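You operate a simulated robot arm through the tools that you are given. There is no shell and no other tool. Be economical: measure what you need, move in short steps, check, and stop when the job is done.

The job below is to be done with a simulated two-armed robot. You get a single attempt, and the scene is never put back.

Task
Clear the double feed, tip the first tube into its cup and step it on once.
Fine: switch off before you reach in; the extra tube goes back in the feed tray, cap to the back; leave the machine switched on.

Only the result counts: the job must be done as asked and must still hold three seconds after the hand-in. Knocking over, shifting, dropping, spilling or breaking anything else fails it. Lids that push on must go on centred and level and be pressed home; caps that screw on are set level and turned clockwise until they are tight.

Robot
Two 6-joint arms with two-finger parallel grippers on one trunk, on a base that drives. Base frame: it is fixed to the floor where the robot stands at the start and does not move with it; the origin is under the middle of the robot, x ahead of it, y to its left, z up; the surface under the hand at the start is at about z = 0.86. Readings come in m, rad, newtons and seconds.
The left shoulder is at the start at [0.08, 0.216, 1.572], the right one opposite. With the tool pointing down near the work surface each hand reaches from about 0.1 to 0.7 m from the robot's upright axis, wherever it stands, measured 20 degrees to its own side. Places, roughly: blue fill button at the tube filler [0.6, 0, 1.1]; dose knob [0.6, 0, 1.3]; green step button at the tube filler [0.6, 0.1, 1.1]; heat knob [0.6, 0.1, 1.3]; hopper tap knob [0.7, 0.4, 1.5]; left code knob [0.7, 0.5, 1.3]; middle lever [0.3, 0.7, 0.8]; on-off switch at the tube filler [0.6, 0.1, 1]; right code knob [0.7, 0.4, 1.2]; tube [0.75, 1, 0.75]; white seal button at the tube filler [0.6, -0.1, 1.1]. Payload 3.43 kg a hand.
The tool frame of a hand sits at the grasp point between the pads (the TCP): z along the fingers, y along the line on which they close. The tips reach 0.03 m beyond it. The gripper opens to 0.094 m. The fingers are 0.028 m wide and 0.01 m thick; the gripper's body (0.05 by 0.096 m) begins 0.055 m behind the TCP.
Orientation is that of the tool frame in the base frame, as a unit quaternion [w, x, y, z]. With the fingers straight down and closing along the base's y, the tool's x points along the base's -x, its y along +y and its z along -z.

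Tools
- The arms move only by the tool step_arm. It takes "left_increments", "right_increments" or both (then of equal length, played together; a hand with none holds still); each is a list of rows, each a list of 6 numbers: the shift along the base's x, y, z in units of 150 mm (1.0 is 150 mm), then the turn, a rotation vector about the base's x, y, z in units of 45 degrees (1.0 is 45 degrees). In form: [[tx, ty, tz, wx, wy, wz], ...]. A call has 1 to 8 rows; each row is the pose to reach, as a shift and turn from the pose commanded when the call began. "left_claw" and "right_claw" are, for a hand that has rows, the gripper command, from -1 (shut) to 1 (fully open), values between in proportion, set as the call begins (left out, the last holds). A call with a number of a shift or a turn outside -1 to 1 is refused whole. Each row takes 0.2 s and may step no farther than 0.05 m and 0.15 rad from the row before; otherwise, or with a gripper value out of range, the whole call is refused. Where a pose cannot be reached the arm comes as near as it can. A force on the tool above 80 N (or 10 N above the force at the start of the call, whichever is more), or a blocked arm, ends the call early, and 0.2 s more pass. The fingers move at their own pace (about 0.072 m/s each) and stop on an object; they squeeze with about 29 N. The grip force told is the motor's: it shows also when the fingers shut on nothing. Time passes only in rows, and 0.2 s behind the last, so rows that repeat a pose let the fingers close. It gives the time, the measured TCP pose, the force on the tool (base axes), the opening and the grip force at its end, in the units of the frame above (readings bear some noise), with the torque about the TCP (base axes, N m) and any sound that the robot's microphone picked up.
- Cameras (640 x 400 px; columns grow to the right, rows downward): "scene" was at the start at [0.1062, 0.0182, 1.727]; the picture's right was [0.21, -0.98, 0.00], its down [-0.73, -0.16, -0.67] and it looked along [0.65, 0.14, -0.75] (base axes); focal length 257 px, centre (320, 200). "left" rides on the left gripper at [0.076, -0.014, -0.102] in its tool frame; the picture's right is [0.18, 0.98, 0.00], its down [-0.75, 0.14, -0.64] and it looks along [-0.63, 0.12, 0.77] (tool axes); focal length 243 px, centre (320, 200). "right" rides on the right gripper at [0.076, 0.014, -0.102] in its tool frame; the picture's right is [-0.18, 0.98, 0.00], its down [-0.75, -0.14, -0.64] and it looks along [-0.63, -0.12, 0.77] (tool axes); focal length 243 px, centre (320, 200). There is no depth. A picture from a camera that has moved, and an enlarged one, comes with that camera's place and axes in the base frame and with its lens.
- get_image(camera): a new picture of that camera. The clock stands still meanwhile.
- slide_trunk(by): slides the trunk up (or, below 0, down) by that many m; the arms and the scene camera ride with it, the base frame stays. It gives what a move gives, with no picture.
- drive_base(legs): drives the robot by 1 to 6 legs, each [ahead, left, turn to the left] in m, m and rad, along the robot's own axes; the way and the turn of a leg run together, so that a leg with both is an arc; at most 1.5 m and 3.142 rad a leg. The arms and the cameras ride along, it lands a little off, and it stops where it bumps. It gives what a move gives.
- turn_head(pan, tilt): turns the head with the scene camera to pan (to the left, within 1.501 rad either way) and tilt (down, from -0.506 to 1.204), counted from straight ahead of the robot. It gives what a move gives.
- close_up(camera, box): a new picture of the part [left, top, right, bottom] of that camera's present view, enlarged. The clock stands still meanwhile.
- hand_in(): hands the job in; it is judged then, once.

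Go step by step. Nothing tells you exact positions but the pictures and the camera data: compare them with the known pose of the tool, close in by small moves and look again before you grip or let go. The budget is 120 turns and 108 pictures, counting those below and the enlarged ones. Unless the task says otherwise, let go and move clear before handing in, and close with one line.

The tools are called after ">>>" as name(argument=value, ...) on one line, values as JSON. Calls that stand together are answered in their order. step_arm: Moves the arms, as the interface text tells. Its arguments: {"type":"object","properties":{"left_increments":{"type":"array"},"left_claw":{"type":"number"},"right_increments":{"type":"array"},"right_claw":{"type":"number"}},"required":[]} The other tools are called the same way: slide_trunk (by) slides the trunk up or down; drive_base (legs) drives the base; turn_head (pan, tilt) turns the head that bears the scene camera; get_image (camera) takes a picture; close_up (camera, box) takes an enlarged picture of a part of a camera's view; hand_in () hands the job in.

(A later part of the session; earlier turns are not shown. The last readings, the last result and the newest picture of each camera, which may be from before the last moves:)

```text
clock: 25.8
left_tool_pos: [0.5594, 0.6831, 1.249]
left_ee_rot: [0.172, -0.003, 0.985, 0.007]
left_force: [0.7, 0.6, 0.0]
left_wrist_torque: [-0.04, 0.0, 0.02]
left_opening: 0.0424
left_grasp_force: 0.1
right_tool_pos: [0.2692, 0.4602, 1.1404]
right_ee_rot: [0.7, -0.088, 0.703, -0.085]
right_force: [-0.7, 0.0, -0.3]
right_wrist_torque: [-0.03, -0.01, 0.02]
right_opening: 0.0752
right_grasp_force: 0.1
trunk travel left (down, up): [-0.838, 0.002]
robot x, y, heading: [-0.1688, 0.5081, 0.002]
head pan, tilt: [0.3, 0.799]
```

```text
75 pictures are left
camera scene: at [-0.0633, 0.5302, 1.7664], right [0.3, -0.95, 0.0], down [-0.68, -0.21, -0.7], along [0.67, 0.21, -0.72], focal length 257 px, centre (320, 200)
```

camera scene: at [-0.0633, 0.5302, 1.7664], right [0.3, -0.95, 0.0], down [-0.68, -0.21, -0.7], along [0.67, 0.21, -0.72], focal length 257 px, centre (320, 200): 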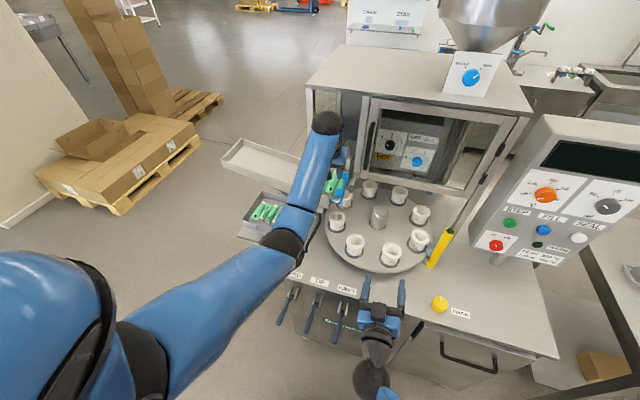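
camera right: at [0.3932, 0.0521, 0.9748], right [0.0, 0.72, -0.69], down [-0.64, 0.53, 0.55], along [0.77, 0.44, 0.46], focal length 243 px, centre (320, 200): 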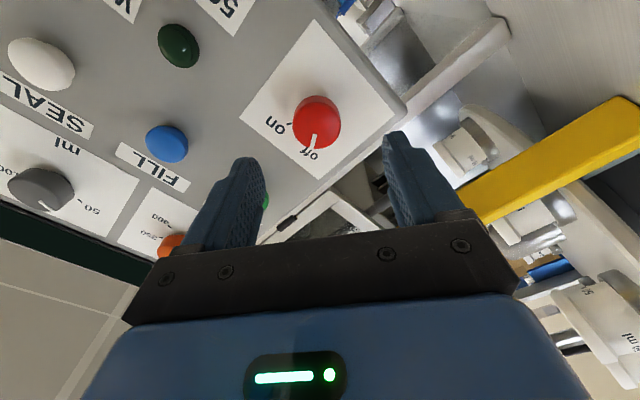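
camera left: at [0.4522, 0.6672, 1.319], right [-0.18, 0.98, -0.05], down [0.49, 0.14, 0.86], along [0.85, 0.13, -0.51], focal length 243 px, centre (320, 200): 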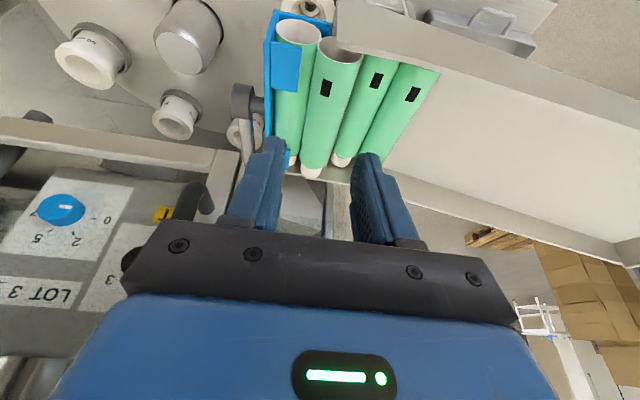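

Geometry agrees (C along y ≈ 0.687). I move over the tube, lower pitch a bit, and look before descending.

>>> step_arm(left_increments=[[0.12, 0.025, -0.08, 0, 0.07, 0], [0.25, 0.025, -0.16, 0, 0.15, 0], [0.25, 0.025, -0.23, 0, 0.25, 0]])

>>> get_image(camera="left")

>>> close_up(camera="scene", box=[290, 140, 390, 220])

```text
clock: 26.6
left_tool_pos: [0.5957, 0.6886, 1.2133]
left_ee_rot: [0.074, -0.004, 0.997, 0.007]
left_force: [-0.7, -0.8, -0.7]
left_wrist_torque: [0.06, -0.02, 0.0]
left_opening: 0.0423
left_grasp_force: 0.0
right_tool_pos: [0.2704, 0.4601, 1.1401]
right_ee_rot: [0.7, -0.087, 0.704, -0.084]
right_force: [-0.3, 0.1, -0.1]
right_wrist_torque: [-0.02, 0.01, -0.04]
right_opening: 0.0752
right_grasp_force: 0.0
trunk travel left (down, up): [-0.838, 0.002]
robot x, y, heading: [-0.1722, 0.5037, 0.0]
head pan, tilt: [0.3, 0.799]
```

```text
74 pictures are left
camera left: at [0.5043, 0.6714, 1.3027], right [-0.19, 0.98, -0.01], down [0.65, 0.14, 0.75], along [0.74, 0.13, -0.66], focal length 243 px, centre (320, 200)
```

left: 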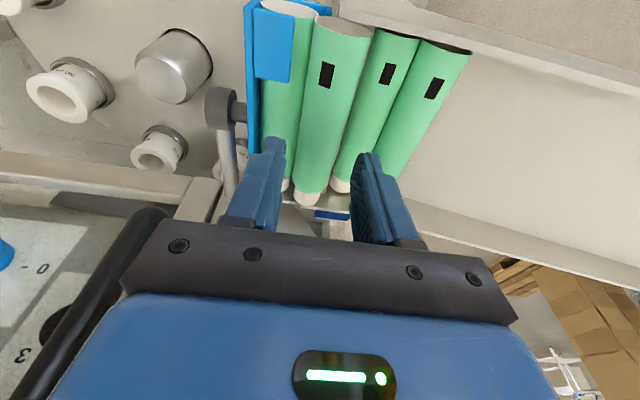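

```text
5.00 times, centred on (340, 180) of scene
camera zoom: at [-0.0634, 0.5302, 1.7664], right [0.3, -0.95, 0.0], down [-0.68, -0.21, -0.7], along [0.67, 0.21, -0.72], focal length 1285 px, centre (220, 300)
```

zoom: 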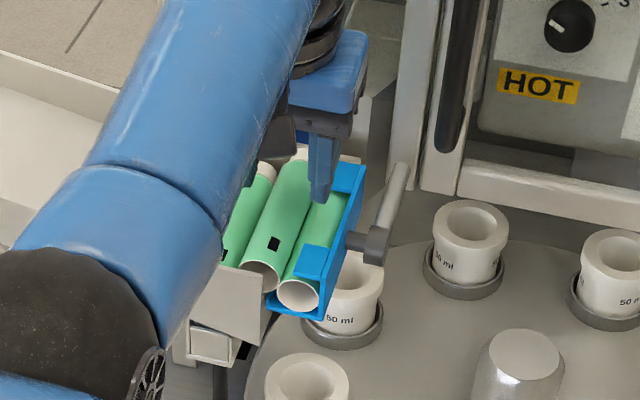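

The fingers straddle C well. I narrow the opening slightly and descend shallowly.

>>> step_arm(left_increments=[[0, -0.01, 0, 0, 0, 0], [0, -0.01, -0.06, 0, 0, 0], [0, -0.01, -0.11, 0, 0, 0]], left_claw=-0.2)

>>> get_image(camera="left")

>>> close_up(camera="scene", box=[310, 150, 370, 210])

```text
clock: 27.4
left_tool_pos: [0.5944, 0.6875, 1.1966]
left_ee_rot: [0.075, -0.002, 0.997, 0.006]
left_force: [-0.5, 0.7, -0.6]
left_wrist_torque: [0.0, 0.02, 0.01]
left_opening: 0.0376
left_grasp_force: 0.1
right_tool_pos: [0.2686, 0.4608, 1.1406]
right_ee_rot: [0.7, -0.088, 0.703, -0.084]
right_force: [0.6, -0.5, 0.0]
right_wrist_torque: [0.02, 0.0, -0.02]
right_opening: 0.0753
right_grasp_force: 0.1
trunk travel left (down, up): [-0.838, 0.002]
robot x, y, heading: [-0.1716, 0.5048, 0.005]
head pan, tilt: [0.3, 0.799]
```

```text
72 pictures are left
camera left: at [0.5037, 0.6707, 1.2858], right [-0.19, 0.98, -0.02], down [0.65, 0.14, 0.75], along [0.74, 0.13, -0.66], focal length 243 px, centre (320, 200)
```

left: 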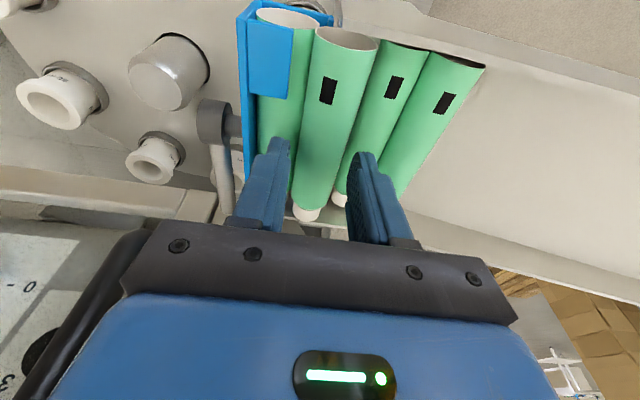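

```text
6.67 times, centred on (340, 180) of scene
camera zoom: at [-0.0639, 0.5308, 1.7665], right [0.3, -0.95, 0.0], down [-0.68, -0.21, -0.7], along [0.67, 0.21, -0.72], focal length 1714 px, centre (187, 333)
```

zoom: 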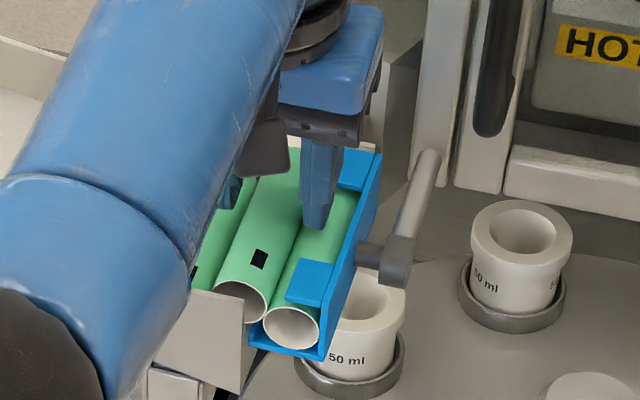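

No contact yet; a few mm further, checking force.

>>> step_arm(left_increments=[[0, 0, -0.02, 0, 0, 0], [0, 0, -0.035, 0, 0, 0]])

>>> step_arm(left_increments=[[0, 0, 0, 0, 0, 0], [0, 0, 0, 0, 0, 0]], left_claw=-1)

>>> get_image(camera="left")

```text
clock: 28.0
left_tool_pos: [0.5943, 0.6874, 1.1909]
left_ee_rot: [0.076, -0.003, 0.997, 0.006]
left_force: [1.2, 0.0, 2.8]
left_wrist_torque: [-0.07, -0.03, -0.03]
left_opening: 0.0376
left_grasp_force: 0.0
right_tool_pos: [0.2688, 0.46, 1.1404]
right_ee_rot: [0.701, -0.086, 0.703, -0.085]
right_force: [-0.9, 0.2, -0.4]
right_wrist_torque: [0.04, 0.0, -0.03]
right_opening: 0.0751
right_grasp_force: 0.0
trunk travel left (down, up): [-0.838, 0.002]
robot x, y, heading: [-0.1694, 0.506, 0.001]
head pan, tilt: [0.3, 0.799]
```

```text
clock: 28.6
left_tool_pos: [0.5943, 0.6875, 1.1903]
left_ee_rot: [0.075, -0.004, 0.997, 0.006]
left_force: [-0.1, 1.3, 1.8]
left_wrist_torque: [0.04, -0.01, 0.03]
left_opening: 0.025
left_grasp_force: 28.6
right_tool_pos: [0.2697, 0.4615, 1.1408]
right_ee_rot: [0.7, -0.087, 0.703, -0.085]
right_force: [0.3, -1.1, -0.2]
right_wrist_torque: [-0.01, 0.01, 0.01]
right_opening: 0.0752
right_grasp_force: 0.0
trunk travel left (down, up): [-0.838, 0.002]
robot x, y, heading: [-0.17, 0.5033, 0.002]
head pan, tilt: [0.3, 0.799]
```

```text
70 pictures are left
camera left: at [0.5034, 0.6711, 1.2806], right [-0.19, 0.98, -0.02], down [0.65, 0.14, 0.75], along [0.74, 0.13, -0.66], focal length 243 px, centre (320, 200)
```

left: 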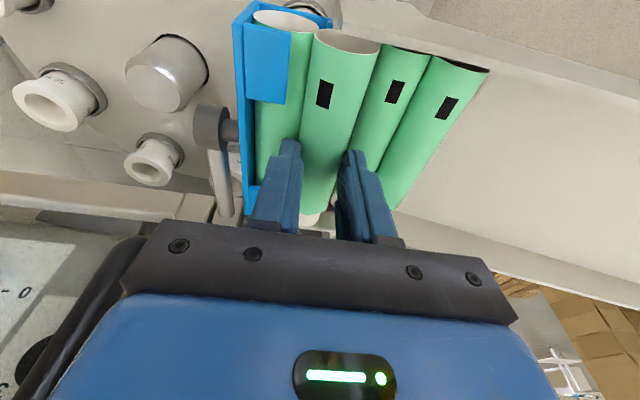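

It grips at 25 mm. I lift gently by 25 mm and check.

>>> step_arm(left_increments=[[0, 0, 0.03, 0, 0, 0], [0, 0, 0.07, 0, 0, 0], [0, 0, 0.12, 0, 0, 0], [0, 0, 0.17, 0, 0, 0]])

>>> get_image(camera="left")

>>> close_up(camera="scene", box=[280, 130, 400, 220])

```text
clock: 29.6
left_tool_pos: [0.5941, 0.6868, 1.2176]
left_ee_rot: [0.075, -0.002, 0.997, 0.007]
left_force: [0.2, 0.6, 0.1]
left_wrist_torque: [-0.01, 0.01, 0.01]
left_opening: 0.0249
left_grasp_force: 28.9
right_tool_pos: [0.2683, 0.461, 1.1415]
right_ee_rot: [0.7, -0.087, 0.703, -0.085]
right_force: [0.0, -0.4, 0.1]
right_wrist_torque: [0.0, -0.01, -0.02]
right_opening: 0.075
right_grasp_force: 0.1
trunk travel left (down, up): [-0.838, 0.002]
robot x, y, heading: [-0.1712, 0.5069, 0.007]
head pan, tilt: [0.3, 0.799]
```

```text
69 pictures are left
camera left: at [0.5031, 0.6713, 1.3067], right [-0.19, 0.98, -0.02], down [0.65, 0.14, 0.75], along [0.74, 0.13, -0.66], focal length 243 px, centre (320, 200)
```

left: 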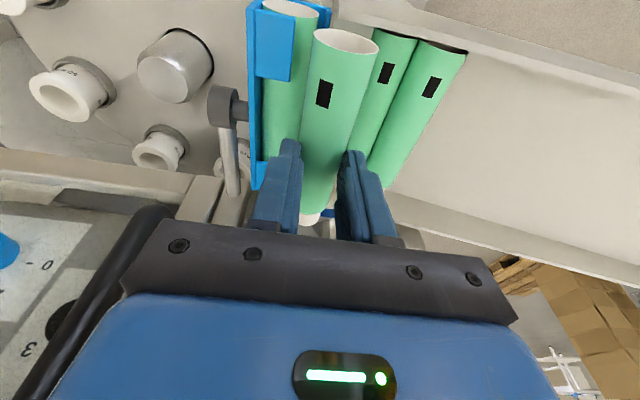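

```text
4.44 times, centred on (340, 175) of scene
camera zoom: at [-0.0637, 0.5307, 1.7664], right [0.3, -0.95, 0.0], down [-0.68, -0.21, -0.7], along [0.67, 0.21, -0.72], focal length 1142 px, centre (231, 311)
```

zoom: 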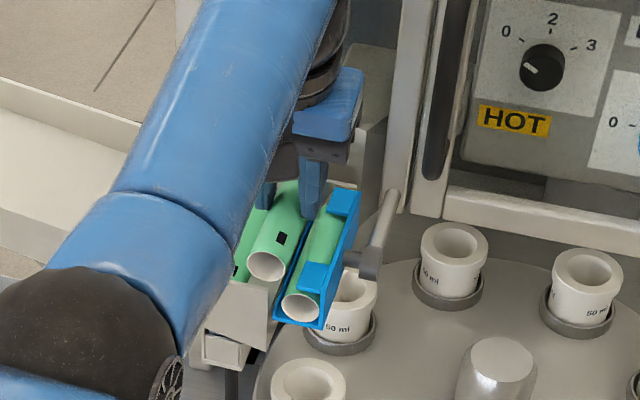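

C is lifted and D stays in the cradle. I raise a bit more and carry it left (up-slope) past A.

>>> step_arm(left_increments=[[0, 0, 0.1, 0, 0, 0], [0, 0.2, 0.15, 0, 0, 0], [0, 0.4, 0.17, 0, 0, 0], [0, 0.6, 0.17, 0, 0, 0], [0, 0.77, 0.17, 0, 0, 0]])

>>> get_image(camera="left")

>>> get_image(camera="scene")

```text
clock: 30.8
left_tool_pos: [0.5938, 0.8022, 1.2452]
left_ee_rot: [0.075, -0.003, 0.997, 0.006]
left_force: [0.4, 0.3, 1.6]
left_wrist_torque: [0.01, 0.0, 0.0]
left_opening: 0.0246
left_grasp_force: 29.2
right_tool_pos: [0.2689, 0.4612, 1.141]
right_ee_rot: [0.7, -0.088, 0.703, -0.085]
right_force: [0.8, -0.4, -0.1]
right_wrist_torque: [0.01, -0.05, 0.04]
right_opening: 0.0755
right_grasp_force: 0.0
trunk travel left (down, up): [-0.838, 0.002]
robot x, y, heading: [-0.1715, 0.5038, 0.002]
head pan, tilt: [0.3, 0.799]
```

```text
67 pictures are left
camera left: at [0.5028, 0.7878, 1.334], right [-0.19, 0.98, -0.02], down [0.65, 0.14, 0.75], along [0.74, 0.13, -0.66], focal length 243 px, centre (320, 200)
```

left: 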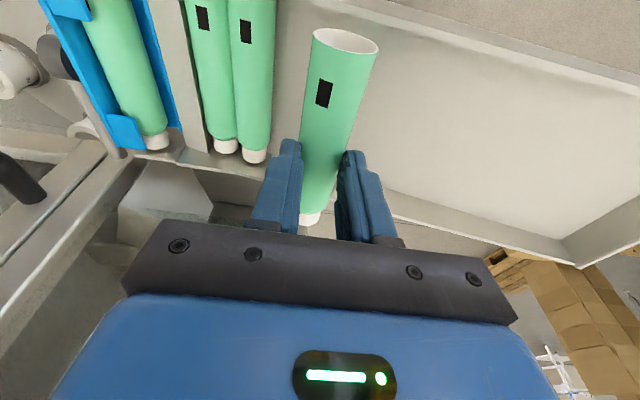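

```text
66 pictures are left
camera scene: at [-0.064, 0.5317, 1.7664], right [0.3, -0.95, 0.0], down [-0.68, -0.21, -0.7], along [0.67, 0.21, -0.72], focal length 257 px, centre (320, 200)
```

scene: 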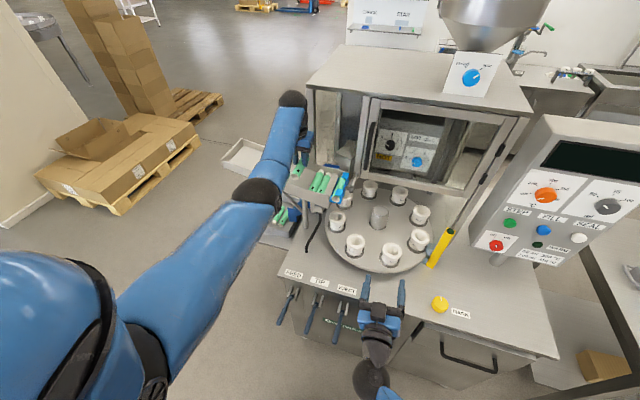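

The tray end lip holds A and B; A's centre is about [y 0.749, z 1.148]. I lower C onto the tray just up-slope of A, in small steps.

>>> step_arm(left_increments=[[0.015, -0.02, -0.1, 0, 0, 0], [0.015, -0.04, -0.2, 0, 0, 0], [0.015, -0.04, -0.28, 0, 0, 0]])

>>> get_image(camera="left")

>>> close_up(camera="scene", box=[260, 130, 380, 220])

```text
clock: 31.6
left_tool_pos: [0.5964, 0.7971, 1.1992]
left_ee_rot: [0.075, -0.003, 0.997, 0.006]
left_force: [-0.6, 0.5, -0.8]
left_wrist_torque: [0.04, 0.02, 0.02]
left_opening: 0.0246
left_grasp_force: 28.9
right_tool_pos: [0.2681, 0.462, 1.1414]
right_ee_rot: [0.7, -0.088, 0.703, -0.085]
right_force: [0.0, 0.4, -0.2]
right_wrist_torque: [-0.02, 0.01, -0.01]
right_opening: 0.0752
right_grasp_force: 0.1
trunk travel left (down, up): [-0.838, 0.002]
robot x, y, heading: [-0.1705, 0.5002, 0.005]
head pan, tilt: [0.3, 0.799]
```

```text
65 pictures are left
camera left: at [0.5057, 0.7817, 1.2886], right [-0.19, 0.98, -0.02], down [0.65, 0.14, 0.75], along [0.74, 0.13, -0.66], focal length 243 px, centre (320, 200)
```

left: 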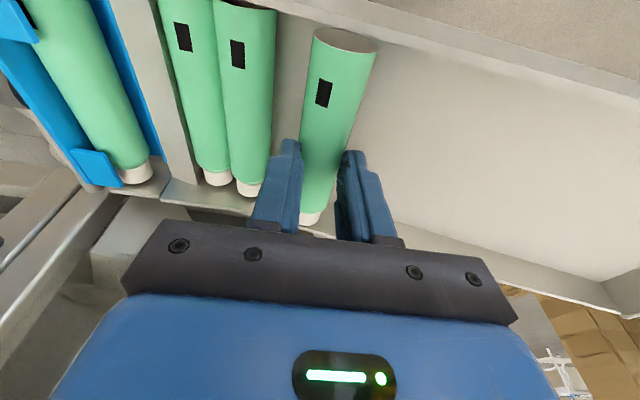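

```text
4.44 times, centred on (320, 175) of scene
camera zoom: at [-0.0638, 0.5312, 1.7664], right [0.3, -0.95, 0.0], down [-0.68, -0.21, -0.7], along [0.67, 0.21, -0.72], focal length 1142 px, centre (320, 311)
```

zoom: 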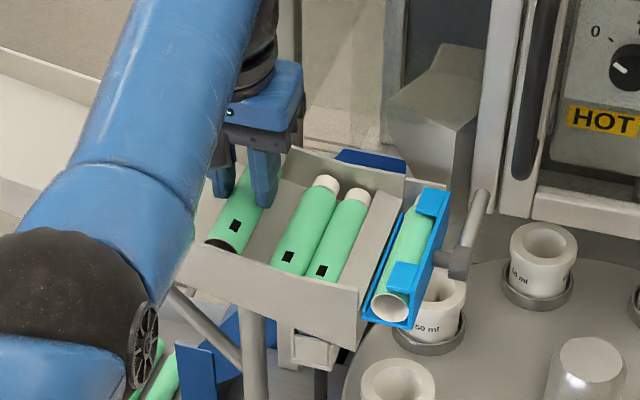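

The tube end is just inside the front wall and level with the others. I continue down slowly, watching force.

>>> step_arm(left_increments=[[0.01, 0, -0.015, 0, 0, 0], [0.01, 0, -0.03, 0, 0, 0]])

>>> step_arm(left_increments=[[0, 0, -0.015, 0, 0, 0], [0, 0, -0.02, 0, 0, 0]])

>>> get_image(camera="left")

```text
clock: 32.2
left_tool_pos: [0.5982, 0.7973, 1.196]
left_ee_rot: [0.075, -0.002, 0.997, 0.006]
left_force: [-2.5, -1.2, 1.2]
left_wrist_torque: [-0.01, -0.03, -0.01]
left_opening: 0.0246
left_grasp_force: 28.9
right_tool_pos: [0.2689, 0.4614, 1.1402]
right_ee_rot: [0.7, -0.087, 0.703, -0.085]
right_force: [0.7, -0.4, -0.2]
right_wrist_torque: [0.02, 0.02, -0.02]
right_opening: 0.075
right_grasp_force: 0.0
trunk travel left (down, up): [-0.838, 0.002]
robot x, y, heading: [-0.1699, 0.5025, 0.002]
head pan, tilt: [0.3, 0.799]
```

```text
clock: 32.8
left_tool_pos: [0.598, 0.7967, 1.1924]
left_ee_rot: [0.075, -0.003, 0.997, 0.007]
left_force: [-0.1, -0.6, 0.5]
left_wrist_torque: [0.0, 0.02, 0.0]
left_opening: 0.0247
left_grasp_force: 29.2
right_tool_pos: [0.2681, 0.4598, 1.1407]
right_ee_rot: [0.7, -0.087, 0.703, -0.086]
right_force: [0.2, 0.4, -0.2]
right_wrist_torque: [-0.02, -0.01, -0.01]
right_opening: 0.0754
right_grasp_force: 0.0
trunk travel left (down, up): [-0.838, 0.002]
robot x, y, heading: [-0.1685, 0.5022, 0.002]
head pan, tilt: [0.3, 0.799]
```

```text
63 pictures are left
camera left: at [0.5072, 0.78, 1.2816], right [-0.19, 0.98, -0.02], down [0.65, 0.14, 0.75], along [0.74, 0.13, -0.66], focal length 243 px, centre (320, 200)
```

left: 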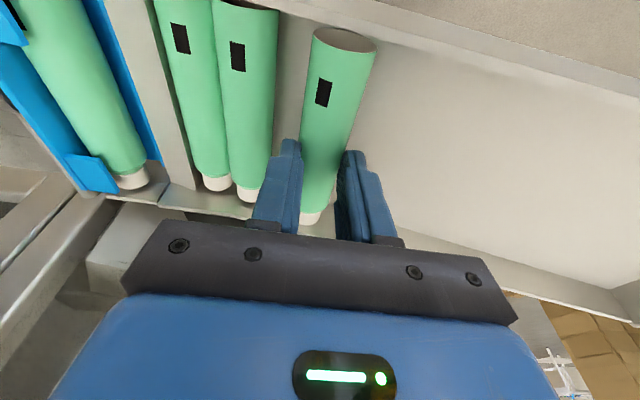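

Still free; continuing down by 2 mm steps.

>>> step_arm(left_increments=[[0, 0, -0.013, 0, 0, 0], [0, 0, -0.02, 0, 0, 0]])

>>> step_arm(left_increments=[[0, 0, -0.013, 0, 0, 0], [0, 0, -0.02, 0, 0, 0]])

>>> get_image(camera="left")

```text
clock: 33.4
left_tool_pos: [0.5985, 0.7972, 1.1896]
left_ee_rot: [0.075, -0.003, 0.997, 0.006]
left_force: [-0.5, -0.4, 0.5]
left_wrist_torque: [0.0, 0.0, -0.06]
left_opening: 0.0244
left_grasp_force: 29.0
right_tool_pos: [0.2685, 0.4608, 1.141]
right_ee_rot: [0.7, -0.088, 0.703, -0.085]
right_force: [0.0, 0.1, 0.7]
right_wrist_torque: [0.0, 0.02, 0.02]
right_opening: 0.0752
right_grasp_force: 0.1
trunk travel left (down, up): [-0.838, 0.002]
robot x, y, heading: [-0.1703, 0.5062, -0.001]
head pan, tilt: [0.3, 0.799]
```

```text
clock: 34.0
left_tool_pos: [0.5974, 0.7967, 1.1884]
left_ee_rot: [0.077, -0.002, 0.997, 0.007]
left_force: [1.8, 0.8, 10.1]
left_wrist_torque: [0.06, 0.17, -0.05]
left_opening: 0.0245
left_grasp_force: 29.0
right_tool_pos: [0.2684, 0.4595, 1.1418]
right_ee_rot: [0.701, -0.086, 0.703, -0.085]
right_force: [-0.1, 0.0, 0.3]
right_wrist_torque: [0.0, 0.01, -0.01]
right_opening: 0.0752
right_grasp_force: 0.0
trunk travel left (down, up): [-0.838, 0.002]
robot x, y, heading: [-0.1725, 0.5041, 0.001]
head pan, tilt: [0.3, 0.799]
```

```text
62 pictures are left
camera left: at [0.5064, 0.7797, 1.2779], right [-0.19, 0.98, -0.02], down [0.64, 0.14, 0.75], along [0.74, 0.13, -0.66], focal length 243 px, centre (320, 200)
```

left: 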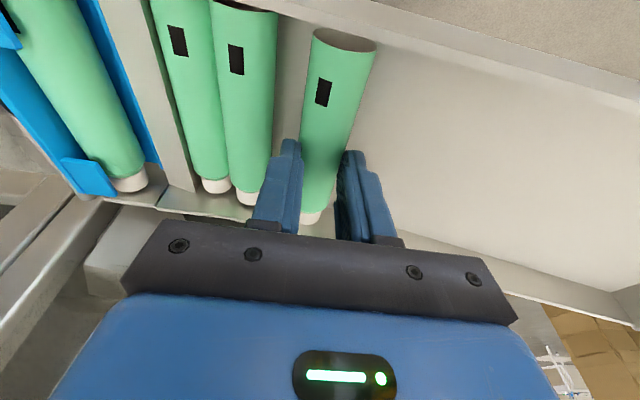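

Contact with the tray floor (10 N). I ease up 1 mm, open slightly, and let the tube rest before lifting away.

>>> step_arm(left_increments=[[0, 0, 0.012, 0, 0, 0], [0, 0, 0.012, 0, 0, 0], [0, 0, 0.012, 0, 0, 0]], left_claw=-0.25)

>>> get_image(camera="left")

```text
clock: 34.8
left_tool_pos: [0.5983, 0.7963, 1.1879]
left_ee_rot: [0.075, -0.002, 0.997, 0.006]
left_force: [-0.7, -0.1, 1.2]
left_wrist_torque: [0.0, 0.04, -0.02]
left_opening: 0.0354
left_grasp_force: 0.1
right_tool_pos: [0.2688, 0.4605, 1.1419]
right_ee_rot: [0.7, -0.087, 0.703, -0.086]
right_force: [-1.1, 0.3, -0.3]
right_wrist_torque: [0.02, -0.02, -0.02]
right_opening: 0.0751
right_grasp_force: 0.0
trunk travel left (down, up): [-0.838, 0.002]
robot x, y, heading: [-0.1697, 0.5067, 0.003]
head pan, tilt: [0.3, 0.799]
```

```text
61 pictures are left
camera left: at [0.5069, 0.7801, 1.2775], right [-0.19, 0.98, -0.02], down [0.65, 0.14, 0.75], along [0.74, 0.13, -0.66], focal length 243 px, centre (320, 200)
```

left: 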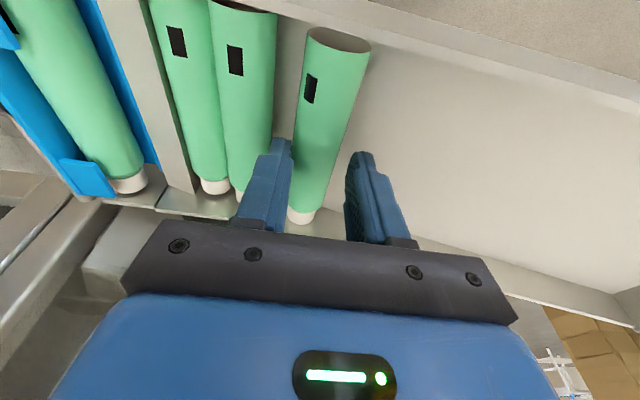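

The tube has rolled softly against the finger. I lift straight up so it rolls down the last centimetre onto A.

>>> step_arm(left_increments=[[0, -0.02, 0.005, 0, 0, 0], [0, -0.025, 0.04, 0, 0, 0], [0, -0.025, 0.1, 0, 0, 0], [0, 0, 0.2, 0, 0, 0], [0, 0, 0.35, 0, 0, 0]])

>>> get_image(camera="left")

```text
clock: 36.0
left_tool_pos: [0.5979, 0.7973, 1.2413]
left_ee_rot: [0.075, -0.004, 0.997, 0.007]
left_force: [-0.1, -0.8, 0.3]
left_wrist_torque: [0.01, -0.02, -0.01]
left_opening: 0.0353
left_grasp_force: 0.1
right_tool_pos: [0.2681, 0.4606, 1.1403]
right_ee_rot: [0.701, -0.087, 0.703, -0.084]
right_force: [0.1, 0.6, 0.0]
right_wrist_torque: [-0.02, 0.02, 0.0]
right_opening: 0.0755
right_grasp_force: 0.1
trunk travel left (down, up): [-0.838, 0.002]
robot x, y, heading: [-0.1708, 0.5054, 0.001]
head pan, tilt: [0.3, 0.799]
```

```text
60 pictures are left
camera left: at [0.5068, 0.7797, 1.3305], right [-0.19, 0.98, -0.02], down [0.65, 0.14, 0.75], along [0.74, 0.13, -0.66], focal length 243 px, centre (320, 200)
```

left: 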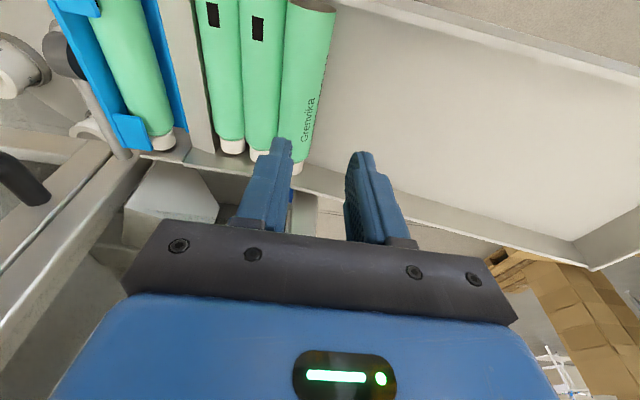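

C now rests in the tray beside A, cap to the back. I withdraw the left hand and look at the levers.

>>> step_arm(left_increments=[[-0.15, 0.05, 0.05, 0, -0.15, 0], [-0.35, 0.1, 0.05, 0, -0.3, 0], [-0.6, 0.2, 0, 0, -0.45, 0], [-0.85, 0.3, -0.1, 0, -0.6, 0], [-1, 0.4, -0.3, 0, -0.6, 0]])

>>> step_arm(left_increments=[[-0.2, 0.1, -0.2, 0, 0, 0], [-0.4, 0.2, -0.4, 0, 0, 0], [-0.6, 0.3, -0.6, 0, 0, 0], [-0.7, 0.3, -0.8, 0, 0, 0]])

>>> get_image(camera="scene")

>>> close_up(camera="scene", box=[250, 240, 410, 350])

```text
clock: 37.2
left_tool_pos: [0.4464, 0.8565, 1.1966]
left_ee_rot: [0.306, -0.004, 0.952, 0.005]
left_force: [-0.5, 0.7, 0.0]
left_wrist_torque: [0.0, -0.01, -0.01]
left_opening: 0.035
left_grasp_force: 0.1
right_tool_pos: [0.2673, 0.4615, 1.1401]
right_ee_rot: [0.701, -0.088, 0.703, -0.084]
right_force: [0.3, 0.2, -0.2]
right_wrist_torque: [0.03, 0.03, 0.01]
right_opening: 0.0753
right_grasp_force: 0.1
trunk travel left (down, up): [-0.838, 0.002]
robot x, y, heading: [-0.1706, 0.506, 0.0]
head pan, tilt: [0.3, 0.799]
```

```text
clock: 38.2
left_tool_pos: [0.3424, 0.9029, 1.076]
left_ee_rot: [0.306, -0.004, 0.952, 0.006]
left_force: [0.1, 0.1, -0.4]
left_wrist_torque: [0.0, 0.02, -0.02]
left_opening: 0.0353
left_grasp_force: 0.0
right_tool_pos: [0.2684, 0.4601, 1.14]
right_ee_rot: [0.7, -0.087, 0.703, -0.086]
right_force: [0.9, -0.3, 0.1]
right_wrist_torque: [0.01, 0.0, 0.02]
right_opening: 0.0751
right_grasp_force: 0.1
trunk travel left (down, up): [-0.838, 0.002]
robot x, y, heading: [-0.172, 0.5045, -0.003]
head pan, tilt: [0.3, 0.799]
```

```text
59 pictures are left
camera scene: at [-0.064, 0.5302, 1.7665], right [0.3, -0.95, 0.0], down [-0.68, -0.21, -0.7], along [0.67, 0.21, -0.72], focal length 257 px, centre (320, 200)
```

scene: 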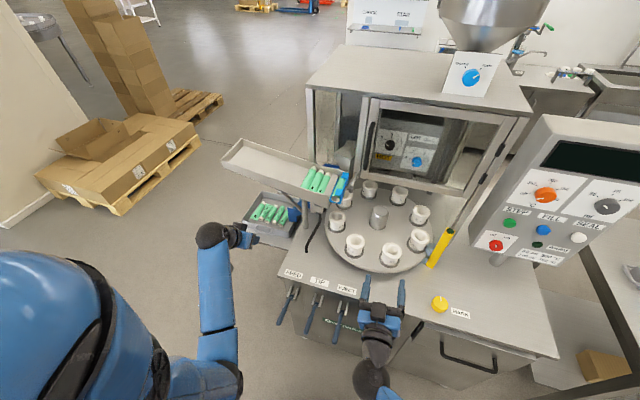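

```text
3.64 times, centred on (330, 295) of scene
camera zoom: at [-0.064, 0.5302, 1.7665], right [0.3, -0.95, 0.0], down [-0.68, -0.21, -0.7], along [0.67, 0.21, -0.72], focal length 935 px, centre (284, -146)
```

zoom: 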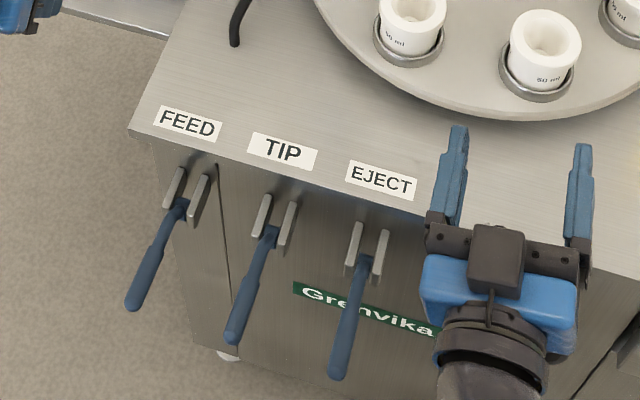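

The three levers stick out horizontally from the front; the TIP handle's end is near [0.20, 0.655, 0.81]. I bring the left hand over it, fingers closed and pointing down, for a closer look.

>>> step_arm(left_increments=[[-0.15, -0.2, -0.05, 0, 0.1, 0], [-0.3, -0.45, -0.1, 0, 0.2, 0], [-0.45, -0.7, -0.2, 0, 0.35, 0], [-0.6, -0.95, -0.3, 0, 0.5, 0], [-0.75, -1, -0.5, 0, 0.6, 0], [-0.8, -1, -0.7, 0, 0.7, 0], [-0.8, -1, -0.7, 0, 0.79, 0]], left_claw=-0.3)

>>> step_arm(left_increments=[[0, -0.25, 0, 0, 0, 0], [0, -0.5, 0, 0, 0, 0], [0, -0.65, 0, 0, 0, 0]])

>>> get_image(camera="left")

>>> get_image(camera="scene")

```text
clock: 39.8
left_tool_pos: [0.2237, 0.7532, 0.9711]
left_ee_rot: [0.0, -0.001, 1.0, 0.006]
left_force: [0.0, 0.8, -0.6]
left_wrist_torque: [0.01, 0.05, -0.04]
left_opening: 0.0332
left_grasp_force: 0.1
right_tool_pos: [0.27, 0.4607, 1.1401]
right_ee_rot: [0.7, -0.087, 0.704, -0.086]
right_force: [0.8, -0.1, 0.1]
right_wrist_torque: [0.01, 0.07, 0.01]
right_opening: 0.075
right_grasp_force: 0.0
trunk travel left (down, up): [-0.838, 0.002]
robot x, y, heading: [-0.1705, 0.5022, -0.003]
head pan, tilt: [0.3, 0.799]
```

```text
clock: 40.6
left_tool_pos: [0.2233, 0.6556, 0.9687]
left_ee_rot: [0.0, -0.003, 1.0, 0.008]
left_force: [-0.9, -1.3, 0.8]
left_wrist_torque: [0.03, 0.02, -0.02]
left_opening: 0.0328
left_grasp_force: 0.0
right_tool_pos: [0.2697, 0.461, 1.1409]
right_ee_rot: [0.7, -0.087, 0.704, -0.084]
right_force: [0.6, 0.0, 0.6]
right_wrist_torque: [-0.02, -0.02, -0.02]
right_opening: 0.0753
right_grasp_force: 0.1
trunk travel left (down, up): [-0.838, 0.002]
robot x, y, heading: [-0.1702, 0.5036, 0.005]
head pan, tilt: [0.3, 0.799]
```

```text
57 pictures are left
camera left: at [0.147, 0.6387, 1.0711], right [-0.19, 0.98, 0.01], down [0.75, 0.14, 0.64], along [0.63, 0.13, -0.76], focal length 243 px, centre (320, 200)
```

left: 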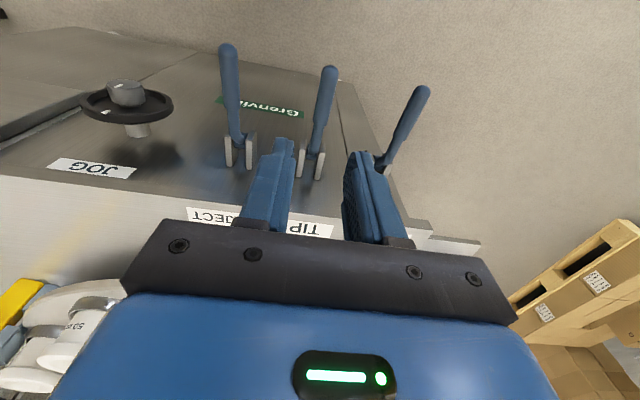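

```text
56 pictures are left
camera scene: at [-0.0633, 0.5304, 1.7664], right [0.3, -0.95, 0.0], down [-0.68, -0.21, -0.7], along [0.67, 0.21, -0.72], focal length 257 px, centre (320, 200)
```

scene: 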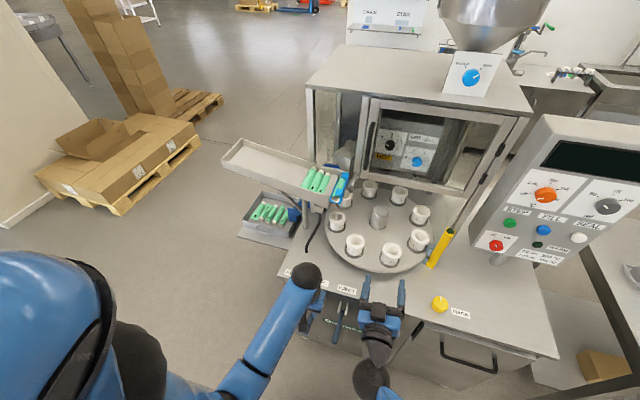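

The TIP handle rises outward from its bracket (~[0.33, 0.67, 0.75]) to its end at [0.20, 0.66, 0.81], so it should be pulled down. I close the fingers and lower them just above the handle.

>>> step_arm(left_increments=[[-0.02, 0.03, -0.2, 0, 0, 0], [-0.04, 0.03, -0.4, 0, 0, 0], [-0.04, 0.03, -0.6, 0, 0, 0], [-0.04, 0.03, -0.66, 0, 0, 0]], left_claw=-1)

>>> get_image(camera="left")

```text
clock: 41.6
left_tool_pos: [0.216, 0.6592, 0.871]
left_ee_rot: [0.0, -0.003, 1.0, 0.007]
left_force: [0.3, 0.6, -0.1]
left_wrist_torque: [0.05, -0.01, 0.01]
left_opening: 0.0
left_grasp_force: 28.8
right_tool_pos: [0.2696, 0.4607, 1.1407]
right_ee_rot: [0.7, -0.087, 0.703, -0.085]
right_force: [1.2, 0.9, 0.0]
right_wrist_torque: [0.02, -0.03, -0.04]
right_opening: 0.0752
right_grasp_force: 0.1
trunk travel left (down, up): [-0.838, 0.002]
robot x, y, heading: [-0.1701, 0.5065, 0.004]
head pan, tilt: [0.3, 0.799]
```

```text
55 pictures are left
camera left: at [0.1393, 0.6434, 0.9732], right [-0.19, 0.98, 0.01], down [0.75, 0.14, 0.64], along [0.63, 0.13, -0.76], focal length 243 px, centre (320, 200)
```

left: 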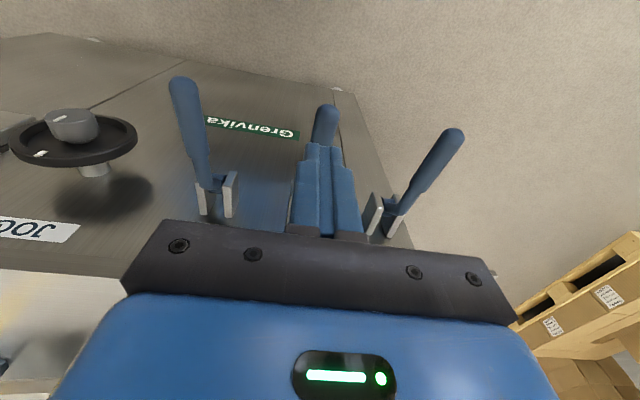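

The handle lies right under the fingers. I press down gradually.

>>> step_arm(left_increments=[[0, 0, -0.08, 0, 0, 0], [0, 0, -0.16, 0, 0, 0], [0, 0, -0.24, 0, 0, 0], [0, 0, -0.3, 0, 0, 0]])

>>> get_image(camera="left")

>>> close_up(camera="scene", box=[280, 130, 400, 220])

```text
clock: 42.6
left_tool_pos: [0.2171, 0.6599, 0.8271]
left_ee_rot: [0.001, -0.001, 1.0, 0.006]
left_force: [-0.8, 0.8, 0.1]
left_wrist_torque: [0.0, 0.0, 0.03]
left_opening: 0.0
left_grasp_force: 29.2
right_tool_pos: [0.2689, 0.4599, 1.1408]
right_ee_rot: [0.7, -0.087, 0.703, -0.084]
right_force: [-0.6, 0.1, -0.1]
right_wrist_torque: [-0.03, 0.01, -0.01]
right_opening: 0.0754
right_grasp_force: 0.0
trunk travel left (down, up): [-0.838, 0.002]
robot x, y, heading: [-0.1701, 0.5041, -0.0]
head pan, tilt: [0.3, 0.799]
```

```text
54 pictures are left
camera left: at [0.1402, 0.6427, 0.9289], right [-0.19, 0.98, 0.01], down [0.75, 0.14, 0.65], along [0.63, 0.13, -0.76], focal length 243 px, centre (320, 200)
```

left: 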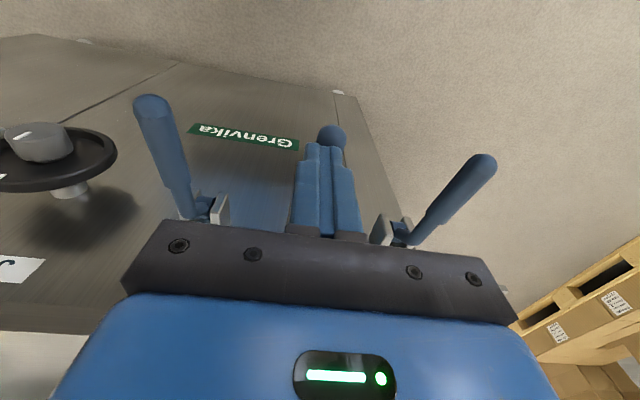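

```text
4.44 times, centred on (340, 175) of scene
camera zoom: at [-0.0641, 0.5306, 1.7665], right [0.3, -0.95, 0.0], down [-0.68, -0.21, -0.7], along [0.67, 0.21, -0.72], focal length 1142 px, centre (231, 311)
```

zoom: 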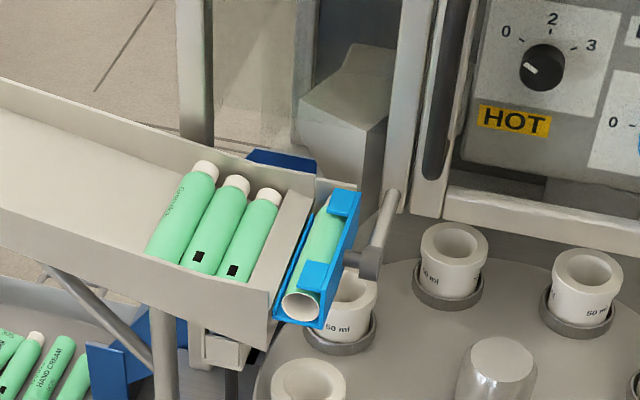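

No contact yet; continue down.

>>> step_arm(left_increments=[[0, 0, -0.06, 0, 0, 0], [0, 0, -0.12, 0, 0, 0], [0, 0, -0.18, 0, 0, 0], [0, 0, -0.24, 0, 0, 0]])

>>> get_image(camera="left")

>>> close_up(camera="scene", box=[280, 130, 400, 220])

```text
clock: 43.6
left_tool_pos: [0.2164, 0.6584, 0.7902]
left_ee_rot: [0.002, -0.002, 1.0, 0.007]
left_force: [-2.4, 0.1, 0.9]
left_wrist_torque: [0.05, 0.07, 0.03]
left_opening: 0.0003
left_grasp_force: 28.8
right_tool_pos: [0.2681, 0.4614, 1.1394]
right_ee_rot: [0.7, -0.087, 0.703, -0.085]
right_force: [0.6, 0.4, -0.7]
right_wrist_torque: [0.01, -0.02, -0.05]
right_opening: 0.0754
right_grasp_force: 0.0
trunk travel left (down, up): [-0.838, 0.002]
robot x, y, heading: [-0.1733, 0.5048, 0.008]
head pan, tilt: [0.3, 0.799]
```

```text
52 pictures are left
camera left: at [0.1398, 0.6427, 0.8927], right [-0.19, 0.98, 0.01], down [0.75, 0.14, 0.65], along [0.63, 0.13, -0.76], focal length 243 px, centre (320, 200)
```

left: 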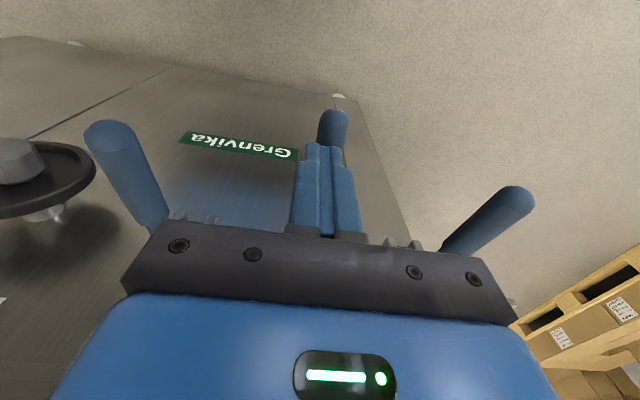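

```text
4.44 times, centred on (340, 175) of scene
camera zoom: at [-0.0642, 0.5307, 1.7665], right [0.3, -0.95, 0.0], down [-0.68, -0.21, -0.7], along [0.67, 0.21, -0.72], focal length 1142 px, centre (231, 311)
```

zoom: 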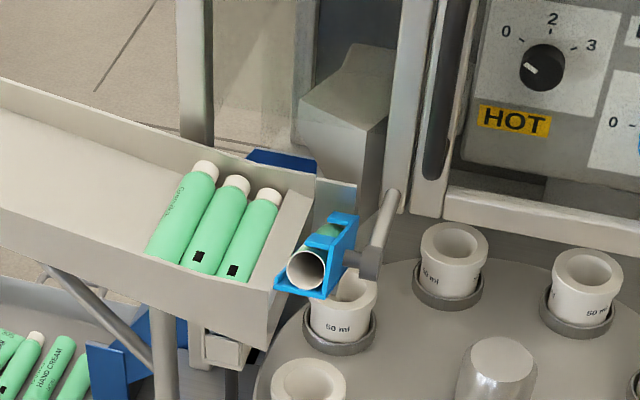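

The cradle is tipping cap-end down. I keep pressing.

>>> step_arm(left_increments=[[0, 0, -0.06, 0, 0, 0], [0, 0, -0.12, 0, 0, 0], [0, 0, -0.18, 0, 0, 0], [0, 0, -0.24, 0, 0, 0]])

>>> get_image(camera="left")

>>> close_up(camera="scene", box=[280, 130, 400, 220])

```text
clock: 44.6
left_tool_pos: [0.2164, 0.6591, 0.7551]
left_ee_rot: [0.001, -0.002, 1.0, 0.007]
left_force: [-1.0, -0.6, 0.9]
left_wrist_torque: [0.0, -0.05, 0.01]
left_opening: 0.0
left_grasp_force: 28.5
right_tool_pos: [0.2692, 0.4615, 1.1407]
right_ee_rot: [0.7, -0.087, 0.703, -0.085]
right_force: [-0.2, -0.5, -0.5]
right_wrist_torque: [-0.01, 0.01, 0.02]
right_opening: 0.0753
right_grasp_force: 0.0
trunk travel left (down, up): [-0.838, 0.002]
robot x, y, heading: [-0.1686, 0.5078, -0.003]
head pan, tilt: [0.3, 0.799]
```

```text
50 pictures are left
camera left: at [0.1402, 0.6424, 0.8572], right [-0.19, 0.98, 0.01], down [0.75, 0.14, 0.65], along [0.63, 0.13, -0.76], focal length 243 px, centre (320, 200)
```

left: 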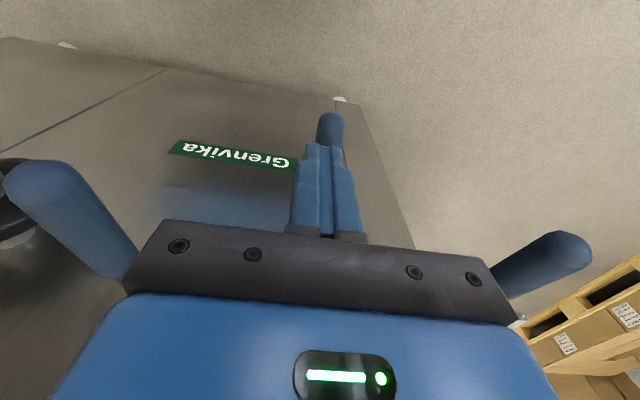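

```text
4.44 times, centred on (340, 175) of scene
camera zoom: at [-0.0636, 0.5306, 1.7664], right [0.3, -0.95, 0.0], down [-0.68, -0.21, -0.7], along [0.67, 0.21, -0.72], focal length 1142 px, centre (231, 311)
```

zoom: 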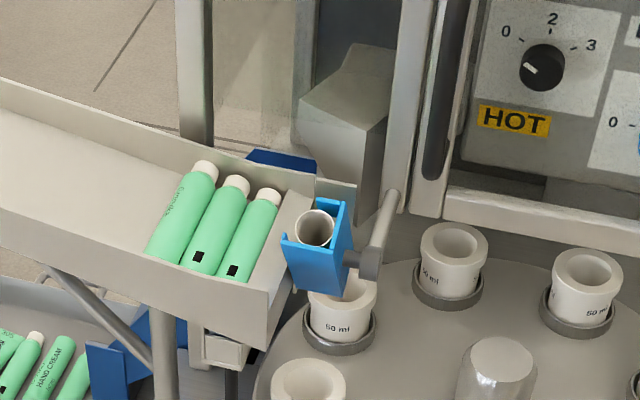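

The cradle is near 60°. I continue slowly.

>>> step_arm(left_increments=[[0, 0, -0.04, 0, 0, 0], [0, 0, -0.08, 0, 0, 0], [0, 0, -0.12, 0, 0, 0], [0, 0, -0.16, 0, 0, 0]])

>>> get_image(camera="left")

>>> close_up(camera="scene", box=[280, 130, 400, 220])

```text
clock: 45.6
left_tool_pos: [0.2168, 0.6591, 0.73]
left_ee_rot: [0.0, -0.002, 1.0, 0.008]
left_force: [0.1, -0.4, 1.4]
left_wrist_torque: [-0.04, 0.0, 0.04]
left_opening: 0.0
left_grasp_force: 29.2
right_tool_pos: [0.2687, 0.4601, 1.141]
right_ee_rot: [0.7, -0.088, 0.703, -0.084]
right_force: [0.3, 0.1, 0.4]
right_wrist_torque: [0.04, 0.0, -0.01]
right_opening: 0.0755
right_grasp_force: 0.0
trunk travel left (down, up): [-0.838, 0.002]
robot x, y, heading: [-0.1724, 0.5028, 0.0]
head pan, tilt: [0.3, 0.799]
```

```text
48 pictures are left
camera left: at [0.14, 0.6432, 0.8326], right [-0.19, 0.98, 0.01], down [0.75, 0.14, 0.64], along [0.63, 0.13, -0.76], focal length 243 px, centre (320, 200)
```

left: 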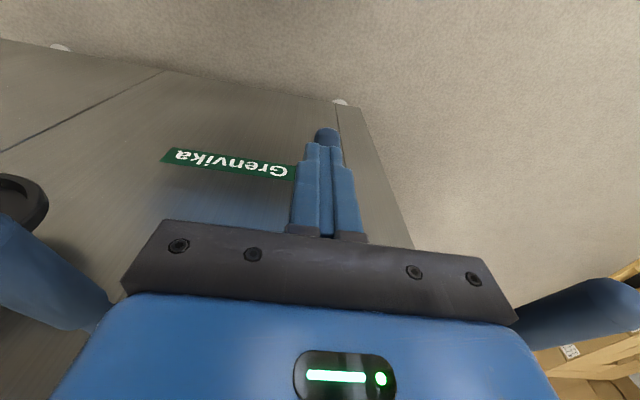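

```text
4.44 times, centred on (340, 175) of scene
camera zoom: at [-0.0639, 0.5306, 1.7664], right [0.3, -0.95, 0.0], down [-0.68, -0.21, -0.7], along [0.67, 0.21, -0.72], focal length 1142 px, centre (231, 311)
```

zoom: 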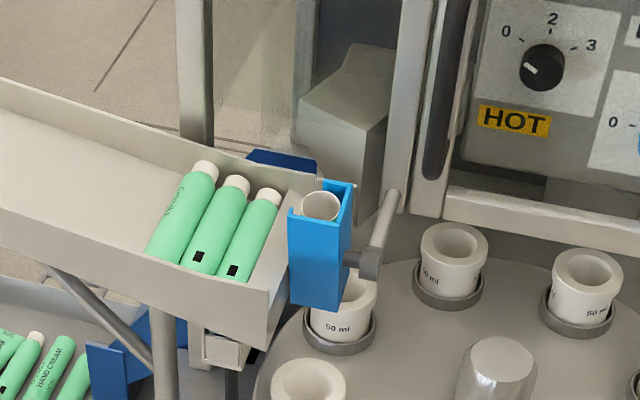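

Still tipping; neighbouring levers have ~35 mm clearance from the hand. Continue to the stop.

>>> step_arm(left_increments=[[0, 0, -0.04, 0, 0, 0], [0, 0, -0.08, 0, 0, 0], [0, 0, -0.12, 0, 0, 0], [0, 0, -0.16, 0, 0, 0]])

>>> close_up(camera="scene", box=[280, 130, 400, 220])

```text
clock: 46.6
left_tool_pos: [0.2147, 0.6595, 0.7081]
left_ee_rot: [0.001, -0.002, 1.0, 0.008]
left_force: [-0.6, -0.8, 0.4]
left_wrist_torque: [0.02, -0.06, -0.03]
left_opening: 0.0
left_grasp_force: 28.9
right_tool_pos: [0.266, 0.4607, 1.1413]
right_ee_rot: [0.701, -0.087, 0.702, -0.084]
right_force: [1.2, -0.2, 0.8]
right_wrist_torque: [-0.03, -0.03, 0.02]
right_opening: 0.0752
right_grasp_force: 0.1
trunk travel left (down, up): [-0.838, 0.002]
robot x, y, heading: [-0.1724, 0.5072, 0.0]
head pan, tilt: [0.3, 0.799]
```

```text
4.44 times, centred on (340, 175) of scene
camera zoom: at [-0.0683, 0.5288, 1.7668], right [0.3, -0.95, 0.0], down [-0.68, -0.21, -0.7], along [0.67, 0.21, -0.71], focal length 1142 px, centre (231, 311)
```

zoom: 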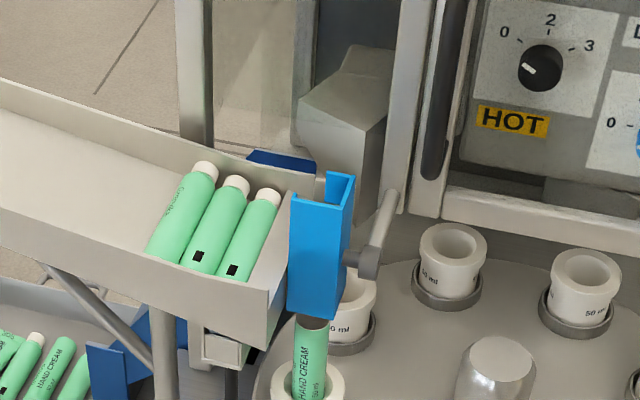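

The tube slid out of the cradle and stands in the cup below it. I raise the hand slowly to see whether the lever returns by itself.

>>> step_arm(left_increments=[[0, 0, 0.06, 0, 0, 0], [0, 0, 0.12, 0, 0, 0], [0, 0, 0.18, 0, 0, 0], [0, 0, 0.24, 0, 0, 0], [0, 0, 0.3, 0, 0, 0]])

>>> get_image(camera="left")

>>> close_up(camera="scene", box=[280, 140, 420, 240])

```text
clock: 47.8
left_tool_pos: [0.2161, 0.6606, 0.752]
left_ee_rot: [0.001, -0.002, 1.0, 0.007]
left_force: [0.4, 0.2, -0.3]
left_wrist_torque: [-0.01, 0.02, -0.01]
left_opening: 0.0
left_grasp_force: 28.5
right_tool_pos: [0.2698, 0.4602, 1.14]
right_ee_rot: [0.7, -0.088, 0.703, -0.085]
right_force: [-0.5, -0.3, 0.5]
right_wrist_torque: [0.03, 0.02, 0.01]
right_opening: 0.0753
right_grasp_force: 0.1
trunk travel left (down, up): [-0.838, 0.002]
robot x, y, heading: [-0.1694, 0.5028, -0.001]
head pan, tilt: [0.3, 0.799]
```

```text
45 pictures are left
camera left: at [0.1403, 0.6433, 0.8545], right [-0.19, 0.98, 0.01], down [0.75, 0.14, 0.64], along [0.63, 0.13, -0.76], focal length 243 px, centre (320, 200)
```

left: 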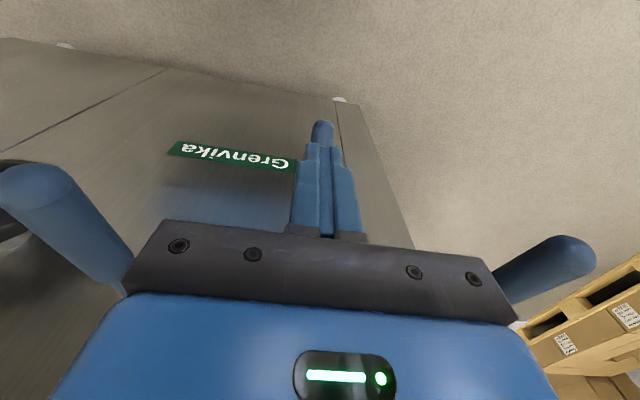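

```text
4.00 times, centred on (350, 190) of scene
camera zoom: at [-0.0644, 0.5307, 1.7665], right [0.3, -0.95, 0.0], down [-0.68, -0.21, -0.7], along [0.67, 0.21, -0.72], focal length 1028 px, centre (200, 240)
```

zoom: 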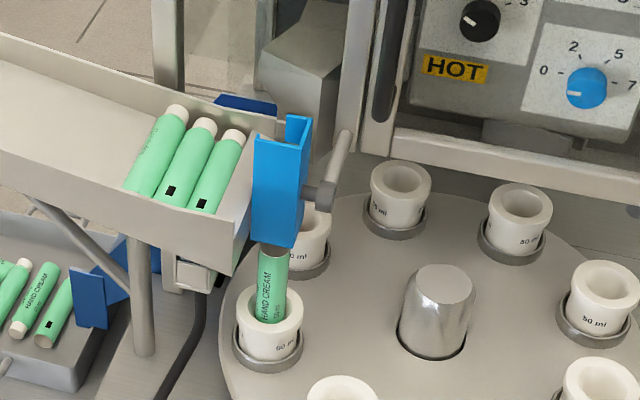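

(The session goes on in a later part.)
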